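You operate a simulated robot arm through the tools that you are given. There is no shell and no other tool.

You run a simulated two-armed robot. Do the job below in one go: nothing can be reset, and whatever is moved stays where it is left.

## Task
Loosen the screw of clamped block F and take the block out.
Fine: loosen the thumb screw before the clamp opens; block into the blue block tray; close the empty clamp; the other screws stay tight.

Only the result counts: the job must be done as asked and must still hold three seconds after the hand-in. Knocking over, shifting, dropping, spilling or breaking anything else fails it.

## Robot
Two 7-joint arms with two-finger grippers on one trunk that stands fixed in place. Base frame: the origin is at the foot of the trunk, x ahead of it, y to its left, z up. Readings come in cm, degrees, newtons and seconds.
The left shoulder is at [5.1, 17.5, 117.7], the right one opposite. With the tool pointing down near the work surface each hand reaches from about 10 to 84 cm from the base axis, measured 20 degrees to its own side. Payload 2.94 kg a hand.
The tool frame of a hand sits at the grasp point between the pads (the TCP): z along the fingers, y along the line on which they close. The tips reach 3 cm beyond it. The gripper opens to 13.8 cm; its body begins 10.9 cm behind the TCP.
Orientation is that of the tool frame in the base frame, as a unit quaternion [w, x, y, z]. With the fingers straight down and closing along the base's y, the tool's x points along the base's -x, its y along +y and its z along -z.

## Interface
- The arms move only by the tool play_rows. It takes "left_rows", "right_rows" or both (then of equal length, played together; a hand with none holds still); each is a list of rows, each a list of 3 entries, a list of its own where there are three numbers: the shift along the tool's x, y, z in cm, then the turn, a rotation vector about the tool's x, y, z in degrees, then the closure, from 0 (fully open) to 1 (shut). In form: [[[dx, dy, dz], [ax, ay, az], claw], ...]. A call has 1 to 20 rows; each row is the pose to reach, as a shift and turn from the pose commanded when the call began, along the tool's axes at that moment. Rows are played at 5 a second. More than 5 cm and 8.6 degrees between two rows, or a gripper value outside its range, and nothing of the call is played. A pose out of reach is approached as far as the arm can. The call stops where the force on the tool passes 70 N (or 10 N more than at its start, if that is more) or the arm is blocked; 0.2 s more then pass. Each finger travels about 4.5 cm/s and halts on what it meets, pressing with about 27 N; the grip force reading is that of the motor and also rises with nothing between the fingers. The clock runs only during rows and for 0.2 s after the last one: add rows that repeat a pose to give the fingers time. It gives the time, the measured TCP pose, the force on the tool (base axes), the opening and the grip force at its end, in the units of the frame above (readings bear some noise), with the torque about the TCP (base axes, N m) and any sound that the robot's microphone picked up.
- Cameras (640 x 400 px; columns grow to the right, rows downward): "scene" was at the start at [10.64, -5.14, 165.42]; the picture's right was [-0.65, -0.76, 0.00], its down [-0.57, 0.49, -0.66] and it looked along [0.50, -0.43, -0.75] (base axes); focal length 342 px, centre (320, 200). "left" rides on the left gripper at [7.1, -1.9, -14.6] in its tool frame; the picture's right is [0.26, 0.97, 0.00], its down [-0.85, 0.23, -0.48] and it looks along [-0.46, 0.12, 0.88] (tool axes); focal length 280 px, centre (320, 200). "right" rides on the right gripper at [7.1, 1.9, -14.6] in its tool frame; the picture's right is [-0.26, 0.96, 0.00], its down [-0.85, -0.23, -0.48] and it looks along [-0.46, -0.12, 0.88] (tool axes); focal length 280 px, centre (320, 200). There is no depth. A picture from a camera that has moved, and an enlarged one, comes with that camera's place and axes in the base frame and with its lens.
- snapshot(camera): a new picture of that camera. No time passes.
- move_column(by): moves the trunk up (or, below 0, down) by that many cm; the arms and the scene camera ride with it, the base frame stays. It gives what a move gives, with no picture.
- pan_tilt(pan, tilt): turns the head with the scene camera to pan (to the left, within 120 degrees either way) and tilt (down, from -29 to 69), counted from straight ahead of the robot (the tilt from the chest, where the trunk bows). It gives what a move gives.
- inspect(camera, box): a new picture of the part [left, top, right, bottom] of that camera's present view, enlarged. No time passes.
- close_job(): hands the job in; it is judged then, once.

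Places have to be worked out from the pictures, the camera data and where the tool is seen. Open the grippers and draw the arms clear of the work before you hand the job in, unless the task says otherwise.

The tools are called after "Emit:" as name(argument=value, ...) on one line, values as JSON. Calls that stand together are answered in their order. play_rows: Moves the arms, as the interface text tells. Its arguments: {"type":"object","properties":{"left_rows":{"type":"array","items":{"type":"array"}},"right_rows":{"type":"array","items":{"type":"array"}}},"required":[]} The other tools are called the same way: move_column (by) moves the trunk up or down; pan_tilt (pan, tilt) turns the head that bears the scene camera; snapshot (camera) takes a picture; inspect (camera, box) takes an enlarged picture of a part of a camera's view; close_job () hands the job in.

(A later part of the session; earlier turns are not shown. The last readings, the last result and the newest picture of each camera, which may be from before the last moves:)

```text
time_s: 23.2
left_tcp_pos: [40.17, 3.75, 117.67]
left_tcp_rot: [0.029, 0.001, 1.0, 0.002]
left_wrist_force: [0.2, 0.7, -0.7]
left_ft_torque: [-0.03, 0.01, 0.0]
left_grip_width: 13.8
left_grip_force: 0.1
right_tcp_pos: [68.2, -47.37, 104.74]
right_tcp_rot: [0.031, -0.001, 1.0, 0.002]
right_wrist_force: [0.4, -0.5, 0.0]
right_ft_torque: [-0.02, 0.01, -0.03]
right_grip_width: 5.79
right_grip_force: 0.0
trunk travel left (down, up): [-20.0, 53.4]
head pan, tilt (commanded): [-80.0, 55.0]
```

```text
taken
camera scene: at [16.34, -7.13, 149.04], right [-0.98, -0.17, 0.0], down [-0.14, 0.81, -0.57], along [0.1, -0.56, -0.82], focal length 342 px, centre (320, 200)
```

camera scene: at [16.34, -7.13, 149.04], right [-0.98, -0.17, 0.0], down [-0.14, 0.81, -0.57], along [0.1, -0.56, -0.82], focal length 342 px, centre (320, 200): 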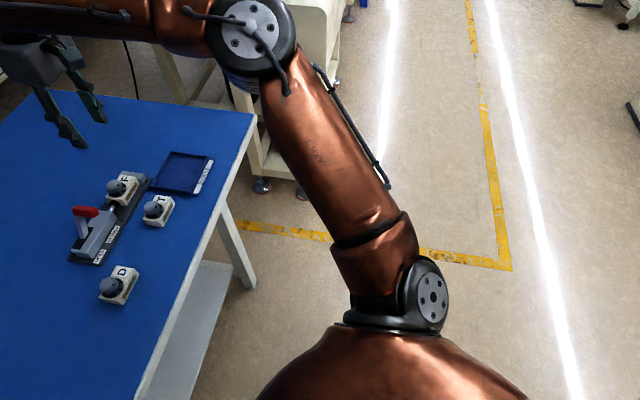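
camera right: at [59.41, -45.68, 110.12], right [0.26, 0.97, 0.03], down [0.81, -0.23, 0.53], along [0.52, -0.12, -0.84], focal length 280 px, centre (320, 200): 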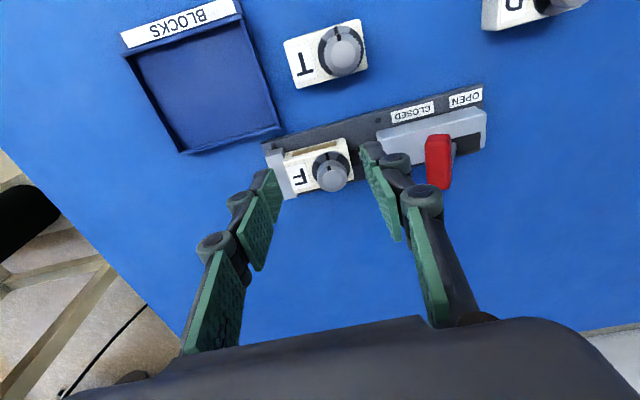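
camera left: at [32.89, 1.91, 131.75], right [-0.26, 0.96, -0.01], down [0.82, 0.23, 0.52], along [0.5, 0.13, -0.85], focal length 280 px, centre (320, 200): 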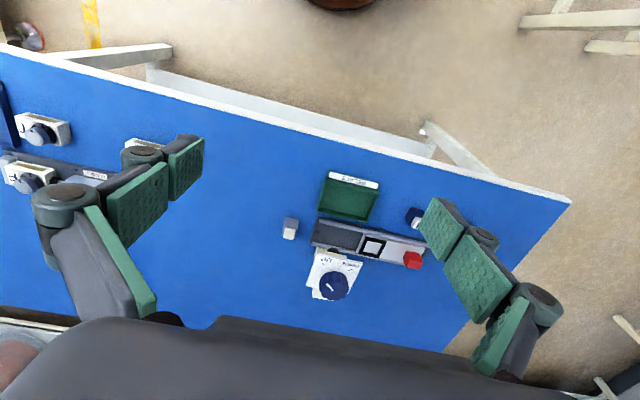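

The chest and head came forward with the trunk and would have met the folded left arm (hand at x≈46 in front of the head), which explains the push. I move the left hand forward and out to the left, well above the relay fixture, and level the right hand's small pitch.

Emit:
play_rows(left_rows=[[[-3.5, 1, -0.5], [0, 0, 0], 0], [[-7, 2.5, -1], [0, 0, 0], 0], [[-10.5, 5, -1.5], [0, 0, 0], 0], [[-13, 8.5, -2], [0, 0, 0], 0], [[-15, 12.5, -2], [0, 0, 0], 0], [[-16, 16.5, -2], [0, 0, 0], 0], [[-16, 20.5, -2], [0, 0, 0], 0], [[-16, 24, -2], [0, 0, 0], 0], [[-16, 24, -2], [0, 0, 0], 0], [[-16, 24, -2], [0, 0, 0], 0]], right_rows=[[[0, 0, 0], [0, 1, 0], 0.58], [[0, 0, 0], [0.1, 2, 0], 0.58], [[0, 0, 0], [0.2, 3, 0.1], 0.58], [[0, 0, 0], [0.2, 3.55, 0.1], 0.58], [[0, 0, 0], [0.2, 3.55, 0.1], 0.58], [[0, 0, 0], [0.2, 3.55, 0.1], 0.58], [[0, 0, 0], [0.2, 3.55, 0.1], 0.58], [[0, 0, 0], [0.2, 3.55, 0.1], 0.58], [[0, 0, 0], [0.2, 3.55, 0.1], 0.58], [[0, 0, 0], [0.2, 3.55, 0.1], 0.58]])

Emit:
pan_tilt(pan=-40.8, tilt=48.8)

Emit:
snapshot(camera="left")

```text
time_s: 25.4
left_tcp_pos: [55.76, 28.04, 120.71]
left_tcp_rot: [0.029, 0.0, 1.0, 0.002]
left_wrist_force: [0.3, -1.1, -0.1]
left_ft_torque: [-0.01, 0.06, -0.01]
left_grip_width: 13.81
left_grip_force: 0.0
right_tcp_pos: [68.24, -47.27, 104.73]
right_tcp_rot: [0.0, 0.0, 1.0, 0.001]
right_wrist_force: [-0.7, 0.5, -0.3]
right_ft_torque: [-0.03, 0.01, -0.01]
right_grip_width: 5.8
right_grip_force: 0.0
trunk travel left (down, up): [-20.0, 53.4]
head pan, tilt (commanded): [-80.0, 55.0]
```

```text
time_s: 26.4
left_tcp_pos: [55.97, 27.96, 120.65]
left_tcp_rot: [0.029, 0.0, 1.0, 0.002]
left_wrist_force: [-0.2, 0.1, -0.1]
left_ft_torque: [-0.02, 0.01, 0.0]
left_grip_width: 13.81
left_grip_force: 0.2
right_tcp_pos: [68.24, -47.22, 104.73]
right_tcp_rot: [0.0, 0.0, 1.0, 0.001]
right_wrist_force: [0.1, 0.4, 0.1]
right_ft_torque: [-0.01, 0.0, 0.05]
right_grip_width: 5.81
right_grip_force: 0.1
trunk travel left (down, up): [-20.0, 53.4]
head pan, tilt (commanded): [-40.8, 48.8]
```

```text
taken
camera left: at [48.02, 26.05, 134.88], right [-0.26, 0.97, -0.01], down [0.82, 0.23, 0.53], along [0.51, 0.13, -0.85], focal length 280 px, centre (320, 200)
```

left: 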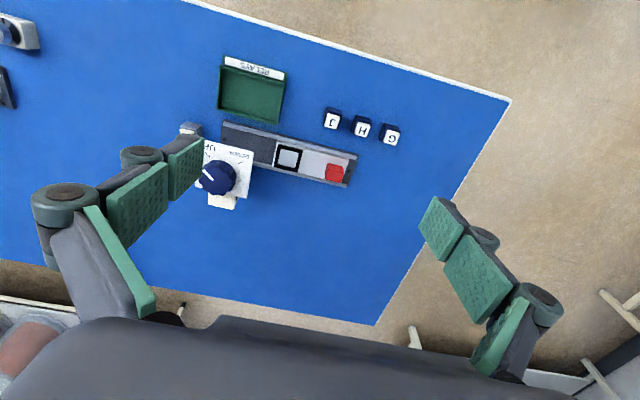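

The left hand is clear at [56, 28, 121] and both hands hold still. I lower the trunk again by 9 cm, with the right hand high, and check that it stays steady.

Emit:
move_column(by=-9)

Emit:
play_rows(right_rows=[[[0, 0, 0], [0, 0, 0], 0.58], [[0, 0, 0], [0, 0, 0], 0.58], [[0, 0, 0], [0, 0, 0], 0.58], [[0, 0, 0], [0, 0, 0], 0.58], [[0, 0, 0], [0, 0, 0], 0.58], [[0, 0, 0], [0, 0, 0], 0.58]])

Emit:
snapshot(camera="scene")

```text
time_s: 27.7
left_tcp_pos: [55.79, 27.71, 111.89]
left_tcp_rot: [0.03, 0.0, 1.0, 0.002]
left_wrist_force: [-0.9, 0.1, -0.6]
left_ft_torque: [-0.03, -0.06, -0.01]
left_grip_width: 13.82
left_grip_force: 0.0
right_tcp_pos: [68.12, -47.3, 96.11]
right_tcp_rot: [0.001, 0.0, 1.0, 0.001]
right_wrist_force: [-0.8, 0.0, 0.2]
right_ft_torque: [-0.03, -0.02, -0.02]
right_grip_width: 5.82
right_grip_force: 0.1
trunk travel left (down, up): [-11.0, 62.4]
head pan, tilt (commanded): [-40.8, 48.8]
```

```text
time_s: 29.1
left_tcp_pos: [55.91, 27.84, 111.81]
left_tcp_rot: [0.029, 0.0, 1.0, 0.002]
left_wrist_force: [0.7, -0.2, 0.3]
left_ft_torque: [0.01, 0.02, 0.0]
left_grip_width: 13.8
left_grip_force: 0.1
right_tcp_pos: [68.19, -47.24, 95.87]
right_tcp_rot: [0.0, 0.0, 1.0, 0.001]
right_wrist_force: [-0.4, 0.2, 0.6]
right_ft_torque: [-0.01, -0.01, 0.0]
right_grip_width: 5.81
right_grip_force: 0.1
trunk travel left (down, up): [-11.0, 62.4]
head pan, tilt (commanded): [-40.8, 48.8]
```

```text
taken
camera scene: at [29.5, -5.1, 139.76], right [-0.65, -0.76, 0.0], down [-0.57, 0.49, -0.66], along [0.5, -0.43, -0.75], focal length 342 px, centre (320, 200)
```

scene: 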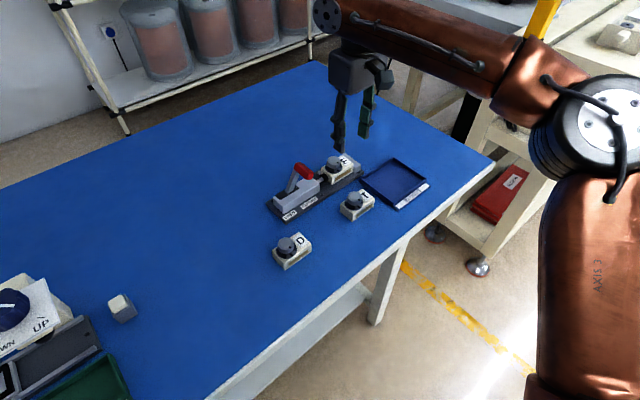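

Steady now, and the head is where it should be, so the left arm was indeed the cause. I extend the right hand slowly to above the knob.

Emit:
play_rows(right_rows=[[[-1.3, 0, 0.5], [0, 0, 0], 0.58], [[-2.6, 0, 1], [0, 0, 0], 0.58], [[-3.9, 0, 1.5], [0, 0, 0], 0.58], [[-4.9, 0, 2], [0, 0, 0], 0.58], [[-4.9, 0, 2], [0, 0, 0], 0.58], [[-4.9, 0, 2], [0, 0, 0], 0.58], [[-4.9, 0, 2], [0, 0, 0], 0.58]])

Emit:
snapshot(camera="right")

Emit:
inspect(camera="right", box=[230, 90, 422, 210])

Emit:
inspect(camera="scene", box=[260, 120, 420, 220])

```text
time_s: 30.7
left_tcp_pos: [55.84, 27.83, 111.93]
left_tcp_rot: [0.029, 0.0, 1.0, 0.001]
left_wrist_force: [0.8, -0.2, 0.0]
left_ft_torque: [0.01, 0.02, 0.0]
left_grip_width: 13.79
left_grip_force: 0.1
right_tcp_pos: [72.96, -47.32, 93.91]
right_tcp_rot: [0.0, 0.001, 1.0, 0.001]
right_wrist_force: [-0.5, -0.1, 0.6]
right_ft_torque: [0.01, -0.03, 0.01]
right_grip_width: 5.83
right_grip_force: 0.0
trunk travel left (down, up): [-11.0, 62.4]
head pan, tilt (commanded): [-40.8, 48.8]
```

```text
taken
camera right: at [65.76, -45.41, 108.44], right [0.26, 0.97, 0.0], down [0.85, -0.23, 0.48], along [0.46, -0.12, -0.88], focal length 280 px, centre (320, 200)
```

right: 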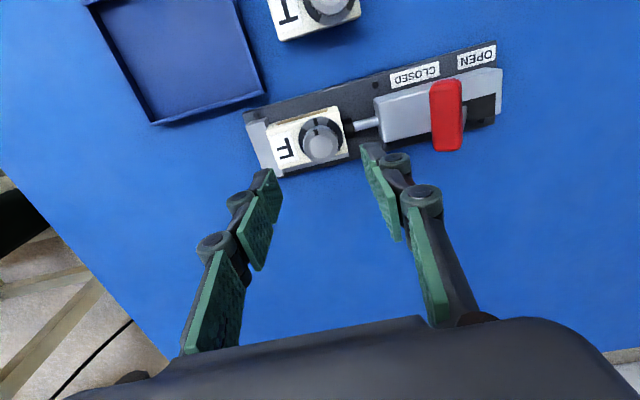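

```text
3.33 times, centred on (326, 150) of right
camera zoom: at [65.76, -45.41, 108.44], right [0.26, 0.97, 0.0], down [0.85, -0.23, 0.48], along [0.46, -0.12, -0.88], focal length 935 px, centre (300, 367)
```

zoom: 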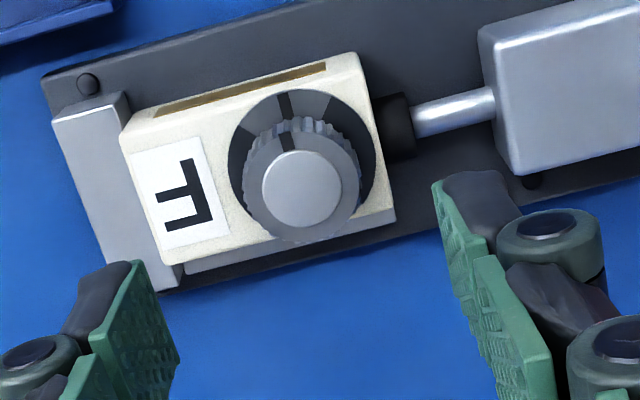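

```text
4.00 times, centred on (340, 170) of scene
camera zoom: at [29.49, -5.1, 139.76], right [-0.65, -0.76, 0.0], down [-0.57, 0.49, -0.66], along [0.5, -0.43, -0.75], focal length 1367 px, centre (240, 320)
```

zoom: 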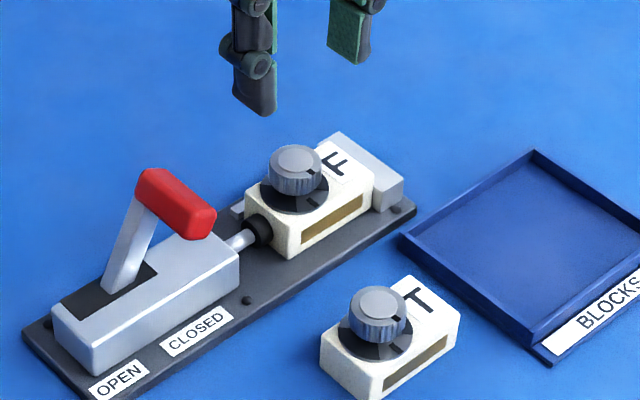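

The knob centre computes to about [73.05, -47.31] with its top near z≈84.8, right under the TCP. Before gripping, I test up here whether the wrist can yaw counter-clockwise (from above) by about 96°.

Emit:
play_rows(right_rows=[[[0, 0, 0], [0, 0, -8], 0.58], [[0, 0, 0], [0, 0, -16], 0.58], [[0, 0, 0], [0, 0, -24], 0.58], [[0, 0, 0], [0, 0, -32], 0.58], [[0, 0, 0], [0, 0, -40], 0.58], [[0, 0, 0], [0, 0, -48], 0.58], [[0, 0, 0], [0, 0, -56], 0.58], [[0, 0, 0], [0, 0, -64], 0.58], [[0, 0, 0], [0, 0, -72], 0.58], [[0, 0, 0], [0, 0, -80], 0.58], [[0, 0, 0], [0, 0, -88], 0.58], [[0, 0, 0], [0, 0, -96], 0.58], [[0, 0, 0], [0, 0, -96], 0.58]])

```text
time_s: 33.5
left_tcp_pos: [55.95, 27.87, 111.86]
left_tcp_rot: [0.029, 0.0, 1.0, 0.001]
left_wrist_force: [-0.2, 0.8, 0.4]
left_ft_torque: [0.01, 0.0, -0.02]
left_grip_width: 13.79
left_grip_force: 0.0
right_tcp_pos: [73.17, -47.22, 93.75]
right_tcp_rot: [-0.001, 0.744, -0.668, -0.001]
right_wrist_force: [-0.4, -0.3, 0.4]
right_ft_torque: [-0.02, 0.03, 0.02]
right_grip_width: 5.81
right_grip_force: 0.1
trunk travel left (down, up): [-11.0, 62.4]
head pan, tilt (commanded): [-40.8, 48.8]
```

The wrist turns 96° counter-clockwise without trouble. I turn it back to about 26° clockwise of neutral, so there are some 120° of travel available for loosening.

Emit:
play_rows(right_rows=[[[0, 0, 0], [0, 0, 8], 0.58], [[0, 0, 0], [0, 0, 16], 0.58], [[0, 0, 0], [0, 0, 24], 0.58], [[0, 0, 0], [0, 0, 32], 0.58], [[0, 0, 0], [0, 0, 40], 0.58], [[0, 0, 0], [0, 0, 48], 0.58], [[0, 0, 0], [0, 0, 56], 0.58], [[0, 0, 0], [0, 0, 64], 0.58], [[0, 0, 0], [0, 0, 72], 0.58], [[0, 0, 0], [0, 0, 80], 0.58], [[0, 0, 0], [0, 0, 88], 0.58], [[0, 0, 0], [0, 0, 96], 0.58], [[0, 0, 0], [0, 0, 104], 0.58], [[0, 0, 0], [0, 0, 112], 0.58], [[0, 0, 0], [0, 0, 120], 0.58], [[0, 0, 0], [0, 0, 122], 0.58], [[0, 0, 0], [0, 0, 122], 0.58], [[0, 0, 0], [0, 0, 122], 0.58]])

Emit:
inspect(camera="right", box=[210, 80, 434, 220])

```text
time_s: 37.3
left_tcp_pos: [55.87, 27.89, 111.74]
left_tcp_rot: [0.028, 0.0, 1.0, 0.002]
left_wrist_force: [0.0, 0.7, -0.4]
left_ft_torque: [0.01, -0.01, 0.01]
left_grip_width: 13.8
left_grip_force: 0.1
right_tcp_pos: [72.97, -47.3, 93.75]
right_tcp_rot: [0.0, 0.226, 0.974, 0.001]
right_wrist_force: [0.6, -0.2, -0.6]
right_ft_torque: [0.02, 0.02, -0.03]
right_grip_width: 5.79
right_grip_force: 0.1
trunk travel left (down, up): [-11.0, 62.4]
head pan, tilt (commanded): [-40.8, 48.8]
```

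```text
2.86 times, centred on (322, 150) of right
camera zoom: at [67.42, -42.49, 108.39], right [0.66, 0.75, 0.0], down [0.66, -0.58, 0.47], along [0.36, -0.31, -0.88], focal length 801 px, centre (314, 343)
```

zoom: 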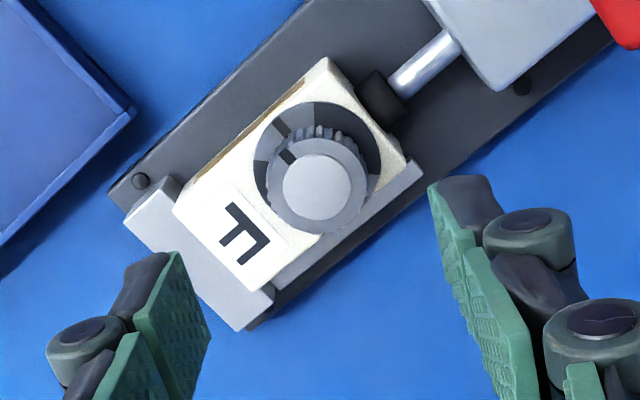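

The knob again computes to [73.05, -47.33], under the TCP. A low fence runs along the far side of F, which I note for later. I now descend so the fingertips straddle the knob at tip height z≈83.2, just above the block top.

Emit:
play_rows(right_rows=[[[0, 0, 2], [0, 0, 0], 0.58], [[0, 0, 4], [0, 0, 0], 0.58], [[0, 0, 6], [0, 0, 0], 0.58], [[0, 0, 7], [0, 0, 0], 0.58], [[0, 0, 7.5], [0, 0, 0], 0.58], [[0, 0, 7.5], [0, 0, 0], 0.58], [[0, 0, 7.5], [0, 0, 0], 0.58]])

Emit:
snapshot(camera="right")

Emit:
inspect(camera="scene", box=[280, 120, 400, 200])

```text
time_s: 38.9
left_tcp_pos: [55.97, 27.81, 111.97]
left_tcp_rot: [0.029, 0.0, 1.0, 0.002]
left_wrist_force: [0.9, 0.4, -0.6]
left_ft_torque: [-0.02, -0.02, -0.02]
left_grip_width: 13.78
left_grip_force: 0.0
right_tcp_pos: [72.92, -47.2, 86.4]
right_tcp_rot: [0.0, 0.225, 0.974, 0.001]
right_wrist_force: [-1.1, 0.4, 0.3]
right_ft_torque: [0.0, -0.01, 0.0]
right_grip_width: 5.8
right_grip_force: 0.1
trunk travel left (down, up): [-11.0, 62.4]
head pan, tilt (commanded): [-40.8, 48.8]
```

```text
taken
camera right: at [67.33, -42.37, 100.97], right [0.66, 0.75, 0.0], down [0.66, -0.58, 0.47], along [0.36, -0.31, -0.88], focal length 280 px, centre (320, 200)
```

right: 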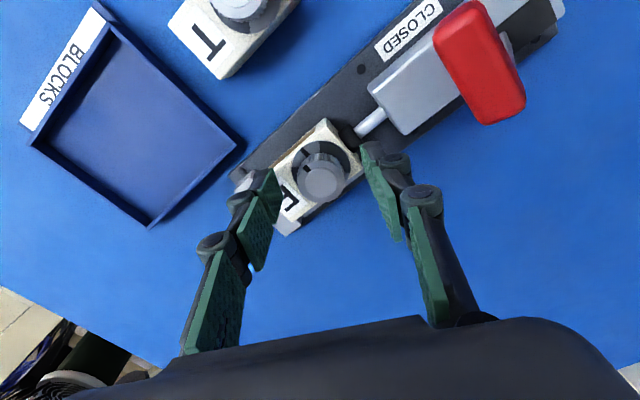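

```text
5.00 times, centred on (340, 160) of scene
camera zoom: at [29.51, -5.1, 139.76], right [-0.65, -0.76, 0.0], down [-0.57, 0.49, -0.66], along [0.5, -0.43, -0.75], focal length 1709 px, centre (220, 400)
```

zoom: 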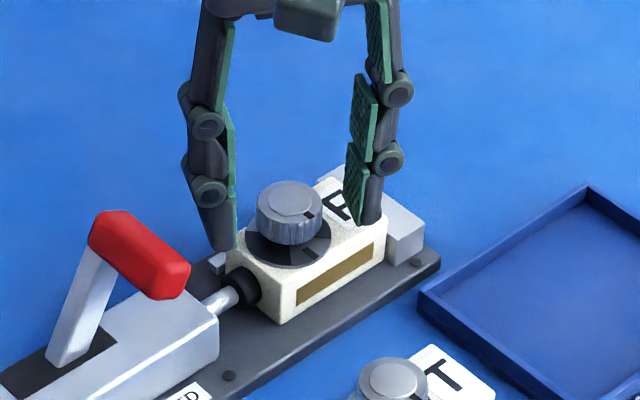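

The fingertips straddle the knob just above the block top, and no contact force shows. I close on the knob.

Emit:
play_rows(right_rows=[[[0, 0, 0], [0, 0, 0], 0.75], [[0, 0, 0], [0, 0, 0], 1], [[0, 0, 0], [0, 0, 0], 1], [[0, 0, 0], [0, 0, 0], 1], [[0, 0, 0], [0, 0, 0], 1]])

Emit:
inspect(camera="scene", box=[280, 120, 400, 200])

Emit:
inspect(camera="right", box=[210, 90, 434, 230])

```text
time_s: 40.1
left_tcp_pos: [55.9, 27.97, 111.83]
left_tcp_rot: [0.029, 0.0, 1.0, 0.002]
left_wrist_force: [0.1, -0.7, -0.6]
left_ft_torque: [-0.02, -0.06, -0.03]
left_grip_width: 13.81
left_grip_force: 0.0
right_tcp_pos: [73.01, -47.2, 86.56]
right_tcp_rot: [0.0, 0.224, 0.975, 0.001]
right_wrist_force: [0.2, 0.0, 0.6]
right_ft_torque: [-0.03, 0.03, -0.02]
right_grip_width: 3.08
right_grip_force: 26.6
trunk travel left (down, up): [-11.0, 62.4]
head pan, tilt (commanded): [-40.8, 48.8]
```

```text
5.00 times, centred on (340, 160) of scene
camera zoom: at [29.51, -5.11, 139.76], right [-0.65, -0.76, 0.0], down [-0.57, 0.49, -0.66], along [0.5, -0.43, -0.75], focal length 1709 px, centre (220, 400)
```

zoom: 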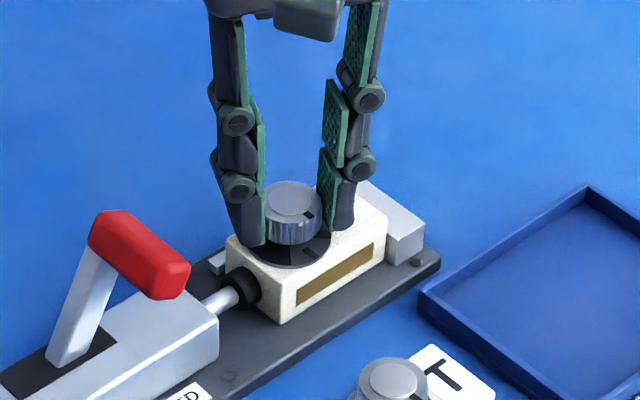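

```text
2.86 times, centred on (322, 160) of right
camera zoom: at [67.33, -42.38, 100.97], right [0.66, 0.75, 0.0], down [0.66, -0.58, 0.47], along [0.36, -0.31, -0.88], focal length 801 px, centre (314, 314)
```

zoom: 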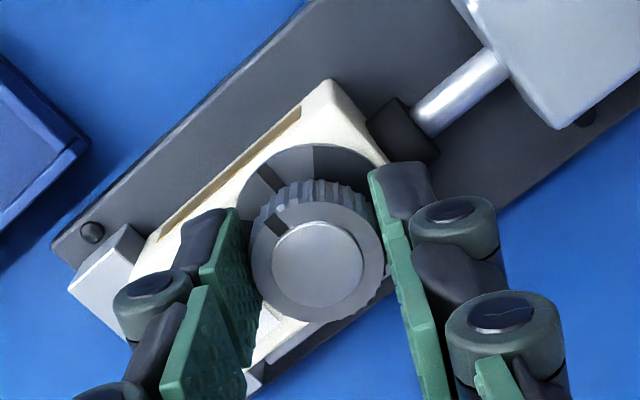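

The pads hold the knob at 3.08 cm with 26.6 N. I turn it counter-clockwise 45° to start and check.

Emit:
play_rows(right_rows=[[[0, 0, 0], [0, 0, -5], 1], [[0, 0, 0], [0, 0, -10], 1], [[0, 0, 0], [0, 0, -15], 1], [[0, 0, 0], [0, 0, -20], 1], [[0, 0, 0], [0, 0, -25], 1], [[0, 0, 0], [0, 0, -30], 1], [[0, 0, 0], [0, 0, -35], 1], [[0, 0, 0], [0, 0, -40], 1], [[0, 0, 0], [0, 0, -45], 1], [[0, 0, 0], [0, 0, -45], 1]])

Emit:
inspect(camera="right", box=[210, 90, 434, 230])

Emit:
inspect(camera="scene", box=[280, 120, 400, 200])

```text
time_s: 42.3
left_tcp_pos: [55.98, 27.76, 111.87]
left_tcp_rot: [0.029, 0.001, 1.0, 0.001]
left_wrist_force: [0.0, 0.4, 0.2]
left_ft_torque: [0.0, 0.0, -0.01]
left_grip_width: 13.8
left_grip_force: 0.0
right_tcp_pos: [72.99, -47.41, 86.3]
right_tcp_rot: [0.001, -0.165, 0.986, 0.0]
right_wrist_force: [-2.2, -10.5, 9.4]
right_ft_torque: [-0.4, 0.28, -0.05]
right_grip_width: 3.06
right_grip_force: 27.2
trunk travel left (down, up): [-11.0, 62.4]
head pan, tilt (commanded): [-40.8, 48.8]
```

```text
2.86 times, centred on (322, 160) of right
camera zoom: at [65.5, -47.89, 100.94], right [-0.07, 1.0, 0.0], down [0.88, 0.06, 0.48], along [0.48, 0.03, -0.88], focal length 801 px, centre (314, 314)
```

zoom: 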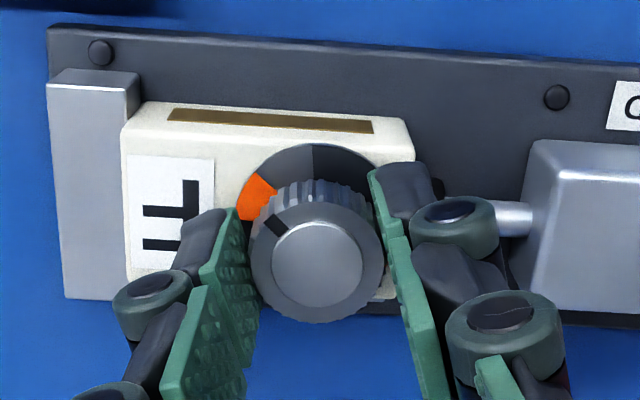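

```text
5.00 times, centred on (340, 160) of scene
camera zoom: at [29.39, -5.17, 139.79], right [-0.65, -0.76, 0.0], down [-0.57, 0.49, -0.66], along [0.5, -0.43, -0.75], focal length 1709 px, centre (220, 400)
```

zoom: 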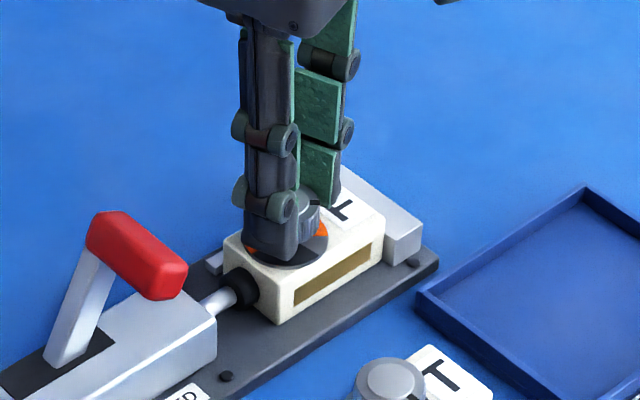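

The knob turned with the hand and an orange sector is coming into view on its dial; forces are about 10 N. I continue counter-clockwise by another 40°.

Emit:
play_rows(right_rows=[[[0, 0, 0], [0, 0, -5], 1], [[0, 0, 0], [0, 0, -10], 1], [[0, 0, 0], [0, 0, -15], 1], [[0, 0, 0], [0, 0, -20], 1], [[0, 0, 0], [0, 0, -25], 1], [[0, 0, 0], [0, 0, -30], 1], [[0, 0, 0], [0, 0, -35], 1], [[0, 0, 0], [0, 0, -40], 1], [[0, 0, 0], [0, 0, -40], 1]])

Emit:
inspect(camera="right", box=[210, 90, 434, 230])

Emit:
inspect(camera="scene", box=[280, 120, 400, 200])

```text
time_s: 44.3
left_tcp_pos: [56.04, 27.81, 111.8]
left_tcp_rot: [0.029, 0.0, 1.0, 0.002]
left_wrist_force: [0.4, 0.1, -0.8]
left_ft_torque: [-0.01, 0.01, 0.0]
left_grip_width: 13.82
left_grip_force: 0.1
right_tcp_pos: [73.21, -47.5, 86.37]
right_tcp_rot: [0.002, -0.494, 0.87, -0.001]
right_wrist_force: [12.3, -15.4, 13.2]
right_ft_torque: [-0.38, -0.46, -0.27]
right_grip_width: 3.07
right_grip_force: 27.2
trunk travel left (down, up): [-11.0, 62.4]
head pan, tilt (commanded): [-40.8, 48.8]
```

```text
2.86 times, centred on (322, 160) of right
camera zoom: at [67.66, -52.54, 100.91], right [-0.69, 0.72, 0.0], down [0.63, 0.61, 0.48], along [0.35, 0.33, -0.88], focal length 801 px, centre (314, 314)
```

zoom: 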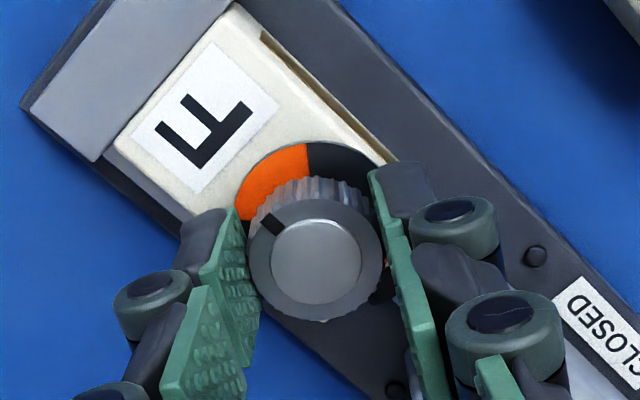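

```text
5.00 times, centred on (340, 160) of scene
camera zoom: at [29.51, -5.22, 139.76], right [-0.65, -0.76, 0.0], down [-0.57, 0.49, -0.66], along [0.5, -0.43, -0.75], focal length 1709 px, centre (220, 400)
```

zoom: 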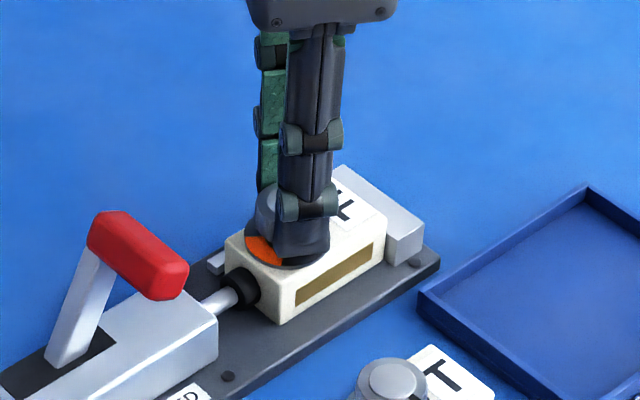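

The mark has turned about 85° and sits in the orange zone of the dial, while the grey "tight" zone has gone dark. I open the fingers, rise clear of the knob and look at the dial unobstructed.

Emit:
play_rows(right_rows=[[[0, 0, 0], [0, 0, 0], 0.58], [[0, 0, 0], [0, 0, 0], 0.58], [[0, 0, 0], [0, 0, 0], 0.58], [[0, 0, -2], [0, 0, 0], 0.58], [[0, 0, -4], [0, 0, 0], 0.58], [[0, 0, -6], [0, 0, 0], 0.58], [[0, 0, -8], [0, 0, 0], 0.58], [[0, 0, -8], [0, 0, 0], 0.58], [[0, 0, -8], [0, 0, 0], 0.58]])

Emit:
inspect(camera="right", box=[230, 90, 390, 190])

Emit:
inspect(camera="scene", box=[280, 120, 400, 200])

```text
time_s: 46.3
left_tcp_pos: [55.88, 27.8, 111.79]
left_tcp_rot: [0.029, -0.001, 1.0, 0.002]
left_wrist_force: [-0.3, -0.2, -0.3]
left_ft_torque: [-0.04, 0.02, 0.02]
left_grip_width: 13.81
left_grip_force: 0.0
right_tcp_pos: [73.05, -47.13, 94.35]
right_tcp_rot: [0.0, -0.492, 0.87, 0.001]
right_wrist_force: [0.3, -0.4, 0.5]
right_ft_torque: [0.0, 0.04, 0.01]
right_grip_width: 5.83
right_grip_force: 0.0
trunk travel left (down, up): [-11.0, 62.4]
head pan, tilt (commanded): [-40.8, 48.8]
```

```text
4.00 times, centred on (310, 140) of right
camera zoom: at [67.66, -52.35, 108.86], right [-0.69, 0.72, 0.0], down [0.63, 0.61, 0.48], along [0.34, 0.33, -0.88], focal length 1122 px, centre (360, 440)
```

zoom: 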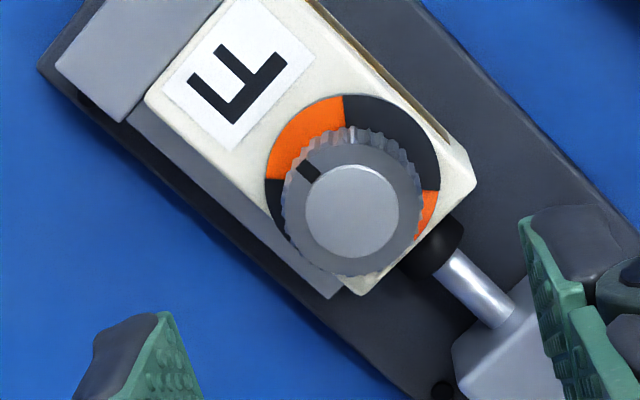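

```text
5.00 times, centred on (340, 160) of scene
camera zoom: at [29.51, -5.13, 139.76], right [-0.65, -0.76, 0.0], down [-0.57, 0.49, -0.66], along [0.5, -0.43, -0.75], focal length 1709 px, centre (220, 400)
```

zoom: 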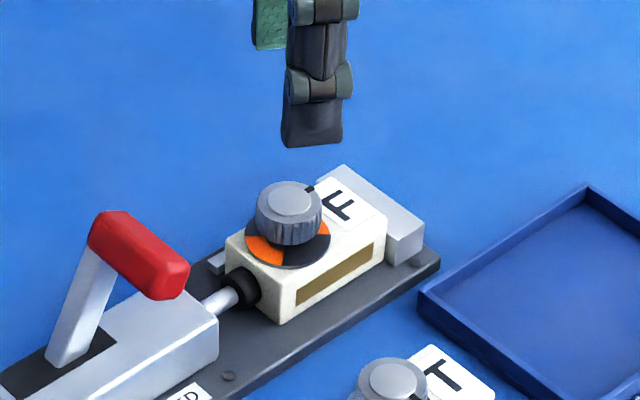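

The dial now shows the mark pointing along -y, a full quarter turn to the middle of the orange zone, so F's screw is loose. Next is the lever: I turn the hand back to neutral yaw here, up high.

Emit:
play_rows(right_rows=[[[0, 0, -0.5], [0, 0, 8], 0.58], [[0, 0, -1], [0, 0, 16], 0.58], [[0, 0, -1.5], [0, 0, 24], 0.58], [[0, 0, -1.5], [0, 0, 32], 0.58], [[0, 0, -1.5], [0, 0, 40], 0.58], [[0, 0, -1.5], [0, 0, 48], 0.58], [[0, 0, -1.5], [0, 0, 56], 0.58], [[0, 0, -1.5], [0, 0, 59], 0.58], [[0, 0, -1.5], [0, 0, 59], 0.58]])

```text
time_s: 48.3
left_tcp_pos: [56.06, 27.83, 111.82]
left_tcp_rot: [0.029, 0.0, 1.0, 0.002]
left_wrist_force: [-0.5, 0.6, -1.2]
left_ft_torque: [0.01, 0.01, 0.01]
left_grip_width: 13.8
left_grip_force: 0.2
right_tcp_pos: [73.07, -47.29, 95.91]
right_tcp_rot: [0.0, 0.0, 1.0, 0.002]
right_wrist_force: [0.0, -0.1, 0.1]
right_ft_torque: [0.03, 0.03, 0.01]
right_grip_width: 5.8
right_grip_force: 0.1
trunk travel left (down, up): [-11.0, 62.4]
head pan, tilt (commanded): [-40.8, 48.8]
```

Now at neutral yaw. I move over the red bar (about [72.5, -37.65, 88]) at a height that clears it, with the fingers about 4.5 cm apart.

Emit:
play_rows(right_rows=[[[0.2, 2, 0], [0, 0, 0], 0.67], [[0.3, 4, 0], [0, 0, 0], 0.67], [[0.5, 6.5, 0], [0, 0, 0], 0.67], [[0.6, 8.5, 0], [0, 0, 0], 0.67], [[0.6, 9.6, 0], [0, 0, 0], 0.67], [[0.6, 9.6, 0], [0, 0, 0], 0.67], [[0.6, 9.6, 0], [0, 0, 0], 0.67]])

Emit:
inspect(camera="right", box=[210, 70, 434, 210])

Emit:
inspect(camera="scene", box=[250, 110, 400, 220])

```text
time_s: 49.9
left_tcp_pos: [55.88, 27.89, 111.72]
left_tcp_rot: [0.029, -0.001, 1.0, 0.002]
left_wrist_force: [-0.3, 0.3, 0.2]
left_ft_torque: [0.05, -0.03, 0.02]
left_grip_width: 13.82
left_grip_force: 0.0
right_tcp_pos: [72.44, -37.83, 95.98]
right_tcp_rot: [0.001, 0.0, 1.0, 0.0]
right_wrist_force: [-0.1, 0.5, -0.5]
right_ft_torque: [0.0, 0.0, -0.01]
right_grip_width: 4.56
right_grip_force: 0.1
right hand out of reach, approached as far as the arm can: row 5
trunk travel left (down, up): [-11.0, 62.4]
head pan, tilt (commanded): [-40.8, 48.8]
```

```text
2.86 times, centred on (322, 140) of right
camera zoom: at [65.19, -36.03, 110.46], right [0.26, 0.97, 0.0], down [0.85, -0.23, 0.48], along [0.46, -0.12, -0.88], focal length 801 px, centre (314, 371)
```

zoom: 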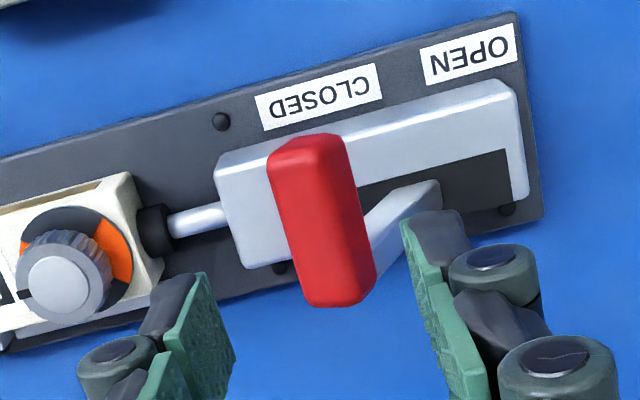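

```text
3.64 times, centred on (325, 165) of scene
camera zoom: at [29.49, -5.11, 139.76], right [-0.65, -0.76, 0.0], down [-0.57, 0.49, -0.66], along [0.5, -0.43, -0.75], focal length 1243 px, centre (302, 327)
```

zoom: 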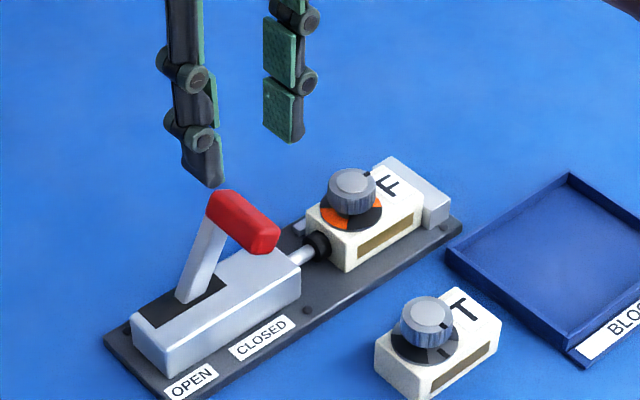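

The bar centre computes to about [72.1, -37.7] with the TCP right above it and about 1.2 cm of room each side. I lower the fingers to straddle the bar (TCP z≈88.3).

Emit:
play_rows(right_rows=[[[0, 0.1, 2], [0, 0, 0], 0.67], [[0, 0.1, 4], [0, 0, 0], 0.67], [[0, 0.1, 6], [0, 0, 0], 0.67], [[0, 0.1, 7.6], [0, 0, 0], 0.67], [[0, 0.1, 7.6], [0, 0, 0], 0.67], [[0, 0.1, 7.6], [0, 0, 0], 0.67]])

Emit:
snapshot(camera="right")

Emit:
inspect(camera="scene", box=[250, 110, 400, 220])

```text
time_s: 51.3
left_tcp_pos: [55.98, 27.83, 111.84]
left_tcp_rot: [0.029, 0.0, 1.0, 0.002]
left_wrist_force: [-0.1, -0.1, -0.4]
left_ft_torque: [0.01, -0.03, 0.01]
left_grip_width: 13.81
left_grip_force: 0.1
right_tcp_pos: [72.51, -37.57, 88.24]
right_tcp_rot: [0.001, -0.001, 1.0, 0.0]
right_wrist_force: [-0.1, 1.4, -0.5]
right_ft_torque: [0.02, -0.02, 0.0]
right_grip_width: 4.57
right_grip_force: 0.0
trunk travel left (down, up): [-11.0, 62.4]
head pan, tilt (commanded): [-40.8, 48.8]
```

```text
taken
camera right: at [65.16, -35.69, 102.77], right [0.26, 0.97, 0.0], down [0.85, -0.23, 0.48], along [0.46, -0.12, -0.88], focal length 280 px, centre (320, 200)
```

right: 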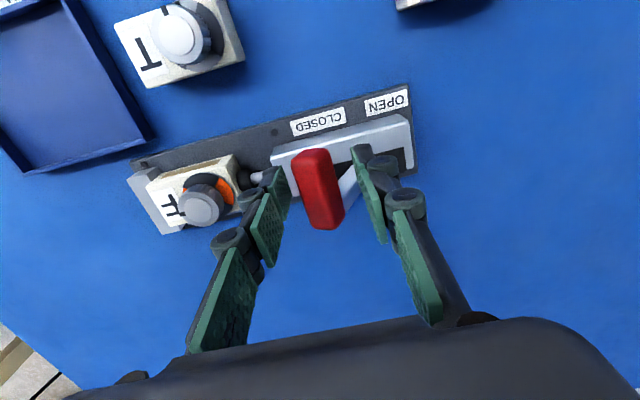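

```text
3.64 times, centred on (325, 165) of scene
camera zoom: at [29.51, -5.12, 139.76], right [-0.65, -0.76, 0.0], down [-0.57, 0.49, -0.66], along [0.5, -0.43, -0.75], focal length 1243 px, centre (302, 327)
```

zoom: 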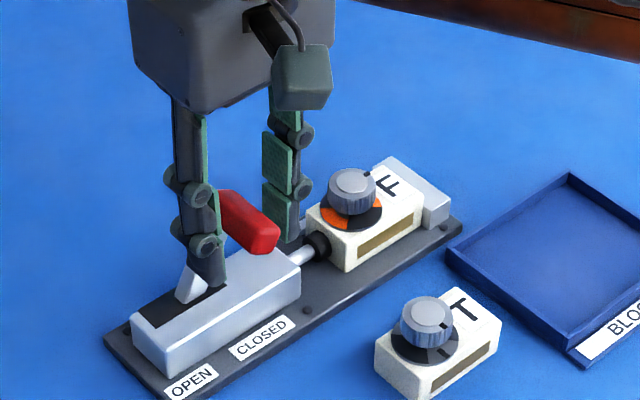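

The fingers straddle the bar with no contact. I push it slowly toward OPEN (+y), first 4.5 cm, watching the force.

Emit:
play_rows(right_rows=[[[0, 0.8, 0], [0, 0, 0], 0.67], [[0, 1.6, 0], [0, 0, 0], 0.67], [[0, 2.3, 0], [0, 0, 0], 0.67], [[0, 3, 0], [0, 0, 0], 0.67], [[0, 3.7, 0], [0, 0, 0], 0.67], [[0, 4.4, 0], [0, 0, 0], 0.67], [[0, 4.4, 0], [0, 0, 0], 0.67]])

Emit:
inspect(camera="scene", box=[250, 110, 400, 220])

Emit:
snapshot(camera="right")

```text
time_s: 52.9
left_tcp_pos: [55.93, 27.84, 111.74]
left_tcp_rot: [0.03, 0.0, 1.0, 0.001]
left_wrist_force: [0.6, 0.1, -0.2]
left_ft_torque: [-0.04, 0.0, 0.0]
left_grip_width: 13.8
left_grip_force: 0.0
right_tcp_pos: [72.45, -33.12, 88.49]
right_tcp_rot: [0.001, 0.001, 1.0, 0.001]
right_wrist_force: [5.6, -2.2, 10.0]
right_ft_torque: [-0.31, 0.14, 0.11]
right_grip_width: 4.79
right_grip_force: 1.6
trunk travel left (down, up): [-11.0, 62.4]
head pan, tilt (commanded): [-40.8, 48.8]
```

```text
3.64 times, centred on (325, 165) of scene
camera zoom: at [29.45, -5.09, 139.79], right [-0.65, -0.76, 0.0], down [-0.57, 0.49, -0.66], along [0.5, -0.43, -0.75], focal length 1243 px, centre (302, 327)
```

zoom: 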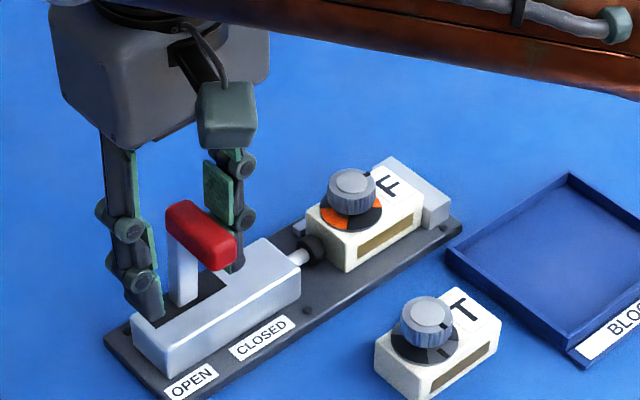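

```text
taken
camera right: at [65.14, -31.23, 102.98], right [0.26, 0.97, 0.0], down [0.85, -0.23, 0.48], along [0.46, -0.12, -0.88], focal length 280 px, centre (320, 200)
```

right: 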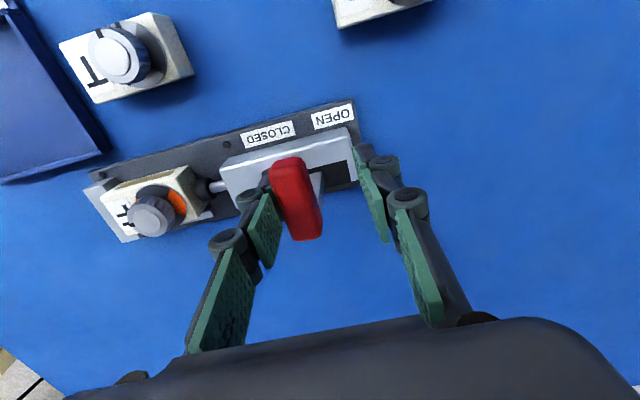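

The lever is now about upright and the plunger has started to draw back, with only about 10 N. I continue toward OPEN.

Emit:
play_rows(right_rows=[[[0, 0.7, 0], [0, 0, 0], 0.67], [[0, 1.4, 0], [0, 0, 0], 0.67], [[0, 2.1, 0], [0, 0, 0], 0.67], [[0, 2.8, 0], [0, 0, 0], 0.67], [[0, 3.5, 0], [0, 0, 0], 0.67], [[0, 3.5, 0], [0, 0, 0], 0.67]])

Emit:
inspect(camera="scene", box=[250, 110, 400, 220])

Emit:
snapshot(camera="right")

```text
time_s: 54.3
left_tcp_pos: [55.98, 27.84, 111.69]
left_tcp_rot: [0.029, 0.0, 1.0, 0.003]
left_wrist_force: [-0.2, 0.8, -0.3]
left_ft_torque: [0.01, 0.0, 0.03]
left_grip_width: 13.82
left_grip_force: 0.1
right_tcp_pos: [72.4, -31.87, 88.51]
right_tcp_rot: [0.0, 0.0, 1.0, 0.0]
right_wrist_force: [0.6, 0.6, -0.4]
right_ft_torque: [0.03, -0.02, -0.04]
right_grip_width: 4.56
right_grip_force: 0.0
right hand out of reach, approached as far as the arm can: row 3, 4, 5, 6
trunk travel left (down, up): [-11.0, 62.4]
head pan, tilt (commanded): [-40.8, 48.8]
```

```text
3.64 times, centred on (325, 165) of scene
camera zoom: at [29.51, -5.13, 139.76], right [-0.65, -0.76, 0.0], down [-0.57, 0.49, -0.66], along [0.5, -0.43, -0.75], focal length 1243 px, centre (302, 327)
```

zoom: 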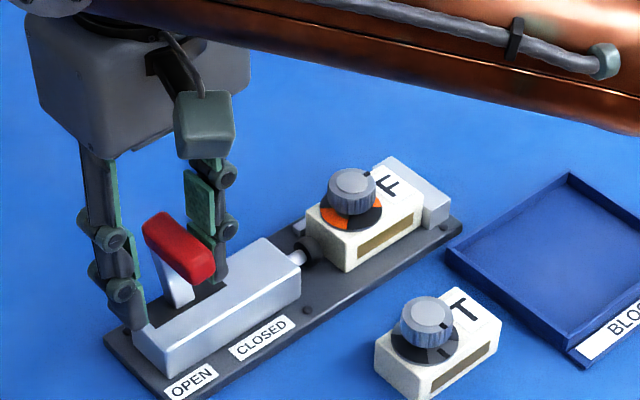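

```text
taken
camera right: at [65.09, -29.93, 103.14], right [0.26, 0.97, 0.0], down [0.85, -0.23, 0.48], along [0.46, -0.12, -0.88], focal length 280 px, centre (320, 200)
```

right: 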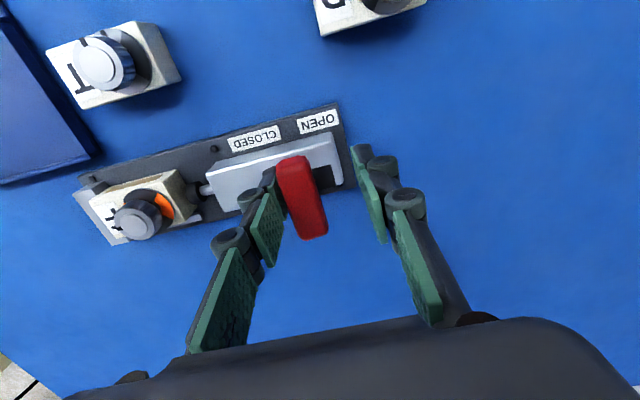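

The lever is now past upright, but the hand reports the limit of reach at y≈-31.9. Since the arm is not stretched, it is likely a wrist limit, so I try with the hand yawed 15° counter-clockwise while pushing on.

Emit:
play_rows(right_rows=[[[0, 0, 0], [0, 0, -7], 0.67], [[0, 0, 0], [0, 0, -14], 0.67], [[0, 0.7, 0], [0, 0, -15], 0.67], [[0, 1.4, 0], [0, 0, -15], 0.67], [[0, 2.1, 0], [0, 0, -15], 0.67], [[0, 2.8, 0], [0, 0, -15], 0.67], [[0, 2.8, 0], [0, 0, -15], 0.67]])

Emit:
inspect(camera="scene", box=[250, 110, 400, 220])

```text
time_s: 55.9
left_tcp_pos: [55.94, 27.8, 111.71]
left_tcp_rot: [0.028, 0.0, 1.0, 0.002]
left_wrist_force: [0.0, 0.6, -0.2]
left_ft_torque: [0.02, 0.02, -0.01]
left_grip_width: 13.8
left_grip_force: 0.1
right_tcp_pos: [71.71, -30.77, 88.47]
right_tcp_rot: [0.001, -0.131, 0.991, 0.001]
right_wrist_force: [-0.7, 0.0, 0.3]
right_ft_torque: [0.03, 0.01, 0.0]
right_grip_width: 4.53
right_grip_force: 0.1
right hand out of reach, approached as far as the arm can: row 3, 4, 5, 6, 7
trunk travel left (down, up): [-11.0, 62.4]
head pan, tilt (commanded): [-40.8, 48.8]
```

```text
3.64 times, centred on (325, 165) of scene
camera zoom: at [29.54, -5.11, 139.75], right [-0.65, -0.76, 0.0], down [-0.57, 0.49, -0.66], along [0.5, -0.43, -0.75], focal length 1243 px, centre (302, 327)
```

zoom: 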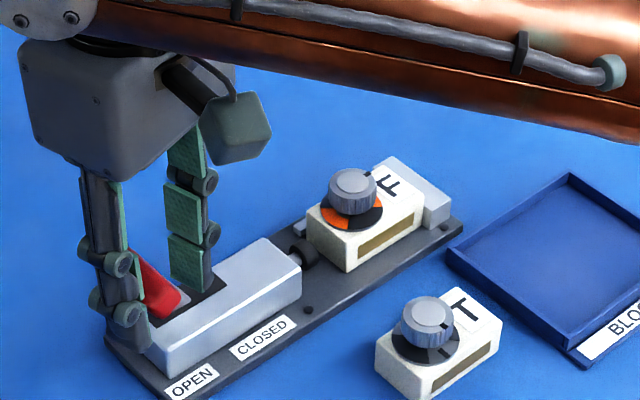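

The lever has snapped over toward OPEN and the plunger has drawn back. I check with the right camera.

Emit:
snapshot(camera="right")

Emit:
inspect(camera="right", box=[90, 110, 410, 290])

```text
taken
camera right: at [64.22, -30.75, 102.97], right [0.0, 1.0, 0.0], down [0.88, 0.0, 0.48], along [0.48, 0.0, -0.88], focal length 280 px, centre (320, 200)
```

right: 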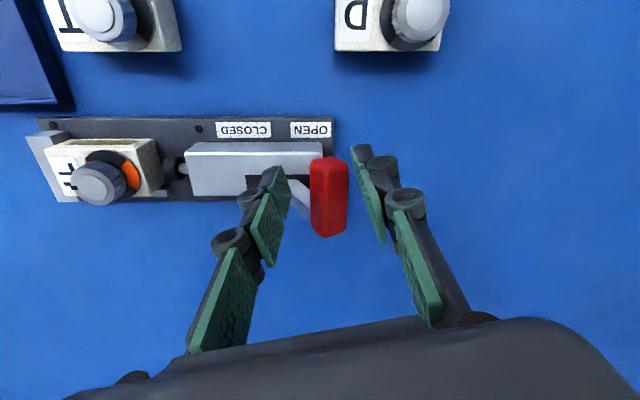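

```text
2.00 times, centred on (250, 200) of right
camera zoom: at [64.22, -30.75, 102.97], right [0.0, 1.0, 0.0], down [0.88, 0.0, 0.48], along [0.48, 0.0, -0.88], focal length 561 px, centre (460, 200)
```

zoom: 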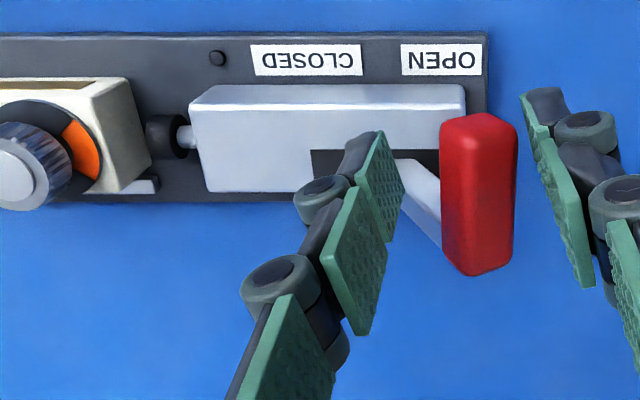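

The lever stands at OPEN, the plunger tip has drawn back about 1.3 cm from F, and no force remains on the hand. I lift straight up off the bar and move over the block.

Emit:
play_rows(right_rows=[[[0, 0, -2.5], [0, 0, 0], 0.67], [[0, 0, -5], [0, 0, 0], 0.67], [[0, 0, -7.5], [0, 0, 0], 0.67], [[0.6, -3.4, -8], [0, 0, 0], 0.67], [[1.3, -7, -8], [0, 0, 0], 0.67], [[2, -10.5, -8], [0, 0, 0], 0.67], [[2.6, -14, -8], [0, 0, 0], 0.6], [[3.25, -17.35, -8], [0, 0, 0], 0.55], [[3.25, -17.35, -8], [0, 0, 0], 0.55], [[3.25, -17.35, -8], [0, 0, 0], 0.55]])

Emit:
inspect(camera="scene", box=[260, 130, 390, 220])

Emit:
inspect(camera="right", box=[210, 60, 498, 220])

```text
time_s: 58.1
left_tcp_pos: [55.92, 27.77, 111.94]
left_tcp_rot: [0.029, 0.0, 1.0, 0.002]
left_wrist_force: [0.2, 0.7, -0.4]
left_ft_torque: [0.01, 0.01, -0.01]
left_grip_width: 13.83
left_grip_force: 0.1
right_tcp_pos: [72.78, -48.42, 96.34]
right_tcp_rot: [-0.001, -0.131, 0.991, 0.0]
right_wrist_force: [-0.7, -0.1, 0.0]
right_ft_torque: [0.03, -0.01, 0.0]
right_grip_width: 6.23
right_grip_force: 0.0
right hand out of reach, approached as far as the arm can: row 1, 2, 3, 4
trunk travel left (down, up): [-11.0, 62.4]
head pan, tilt (commanded): [-40.8, 48.8]
```

```text
4.44 times, centred on (325, 175) of scene
camera zoom: at [29.53, -5.17, 139.75], right [-0.65, -0.76, 0.0], down [-0.57, 0.49, -0.66], along [0.5, -0.43, -0.75], focal length 1519 px, centre (298, 311)
```

zoom: 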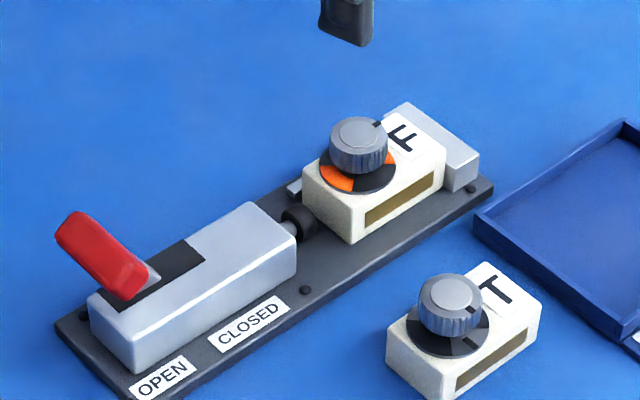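

```text
2.22 times, centred on (354, 140) of right
camera zoom: at [65.28, -48.39, 110.88], right [0.0, 1.0, 0.0], down [0.88, 0.0, 0.48], along [0.48, 0.0, -0.88], focal length 623 px, centre (244, 333)
```

zoom: 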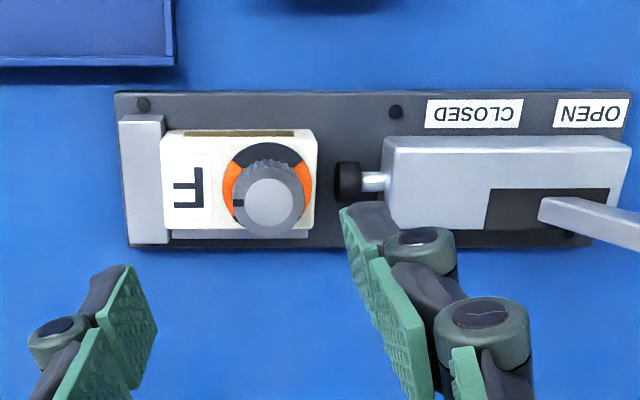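

The lever lies fully at OPEN (bar near y≈-30.1, z≈88) and F is free at its +y side. I zoom in on the small fence behind F to judge its height before gripping the block.

Emit:
inspect(camera="scene", box=[310, 150, 374, 190])

Emit:
inspect(camera="right", box=[260, 100, 388, 180])

```text
10.00 times, centred on (342, 170) of scene
camera zoom: at [29.53, -5.17, 139.75], right [-0.65, -0.76, 0.0], down [-0.57, 0.49, -0.66], along [0.5, -0.43, -0.75], focal length 3417 px, centre (100, 500)
```

zoom: 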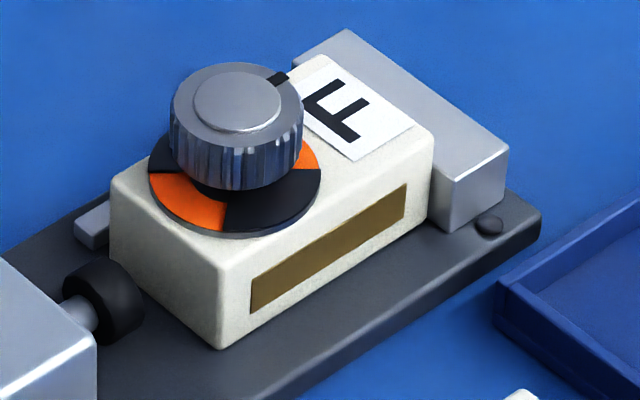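

```text
5.00 times, centred on (324, 140) of right
camera zoom: at [65.28, -48.39, 110.88], right [0.0, 1.0, 0.0], down [0.88, 0.0, 0.48], along [0.48, 0.0, -0.88], focal length 1402 px, centre (300, 500)
```

zoom: 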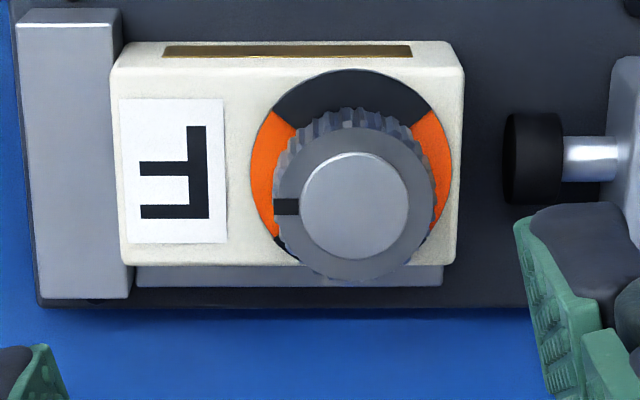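

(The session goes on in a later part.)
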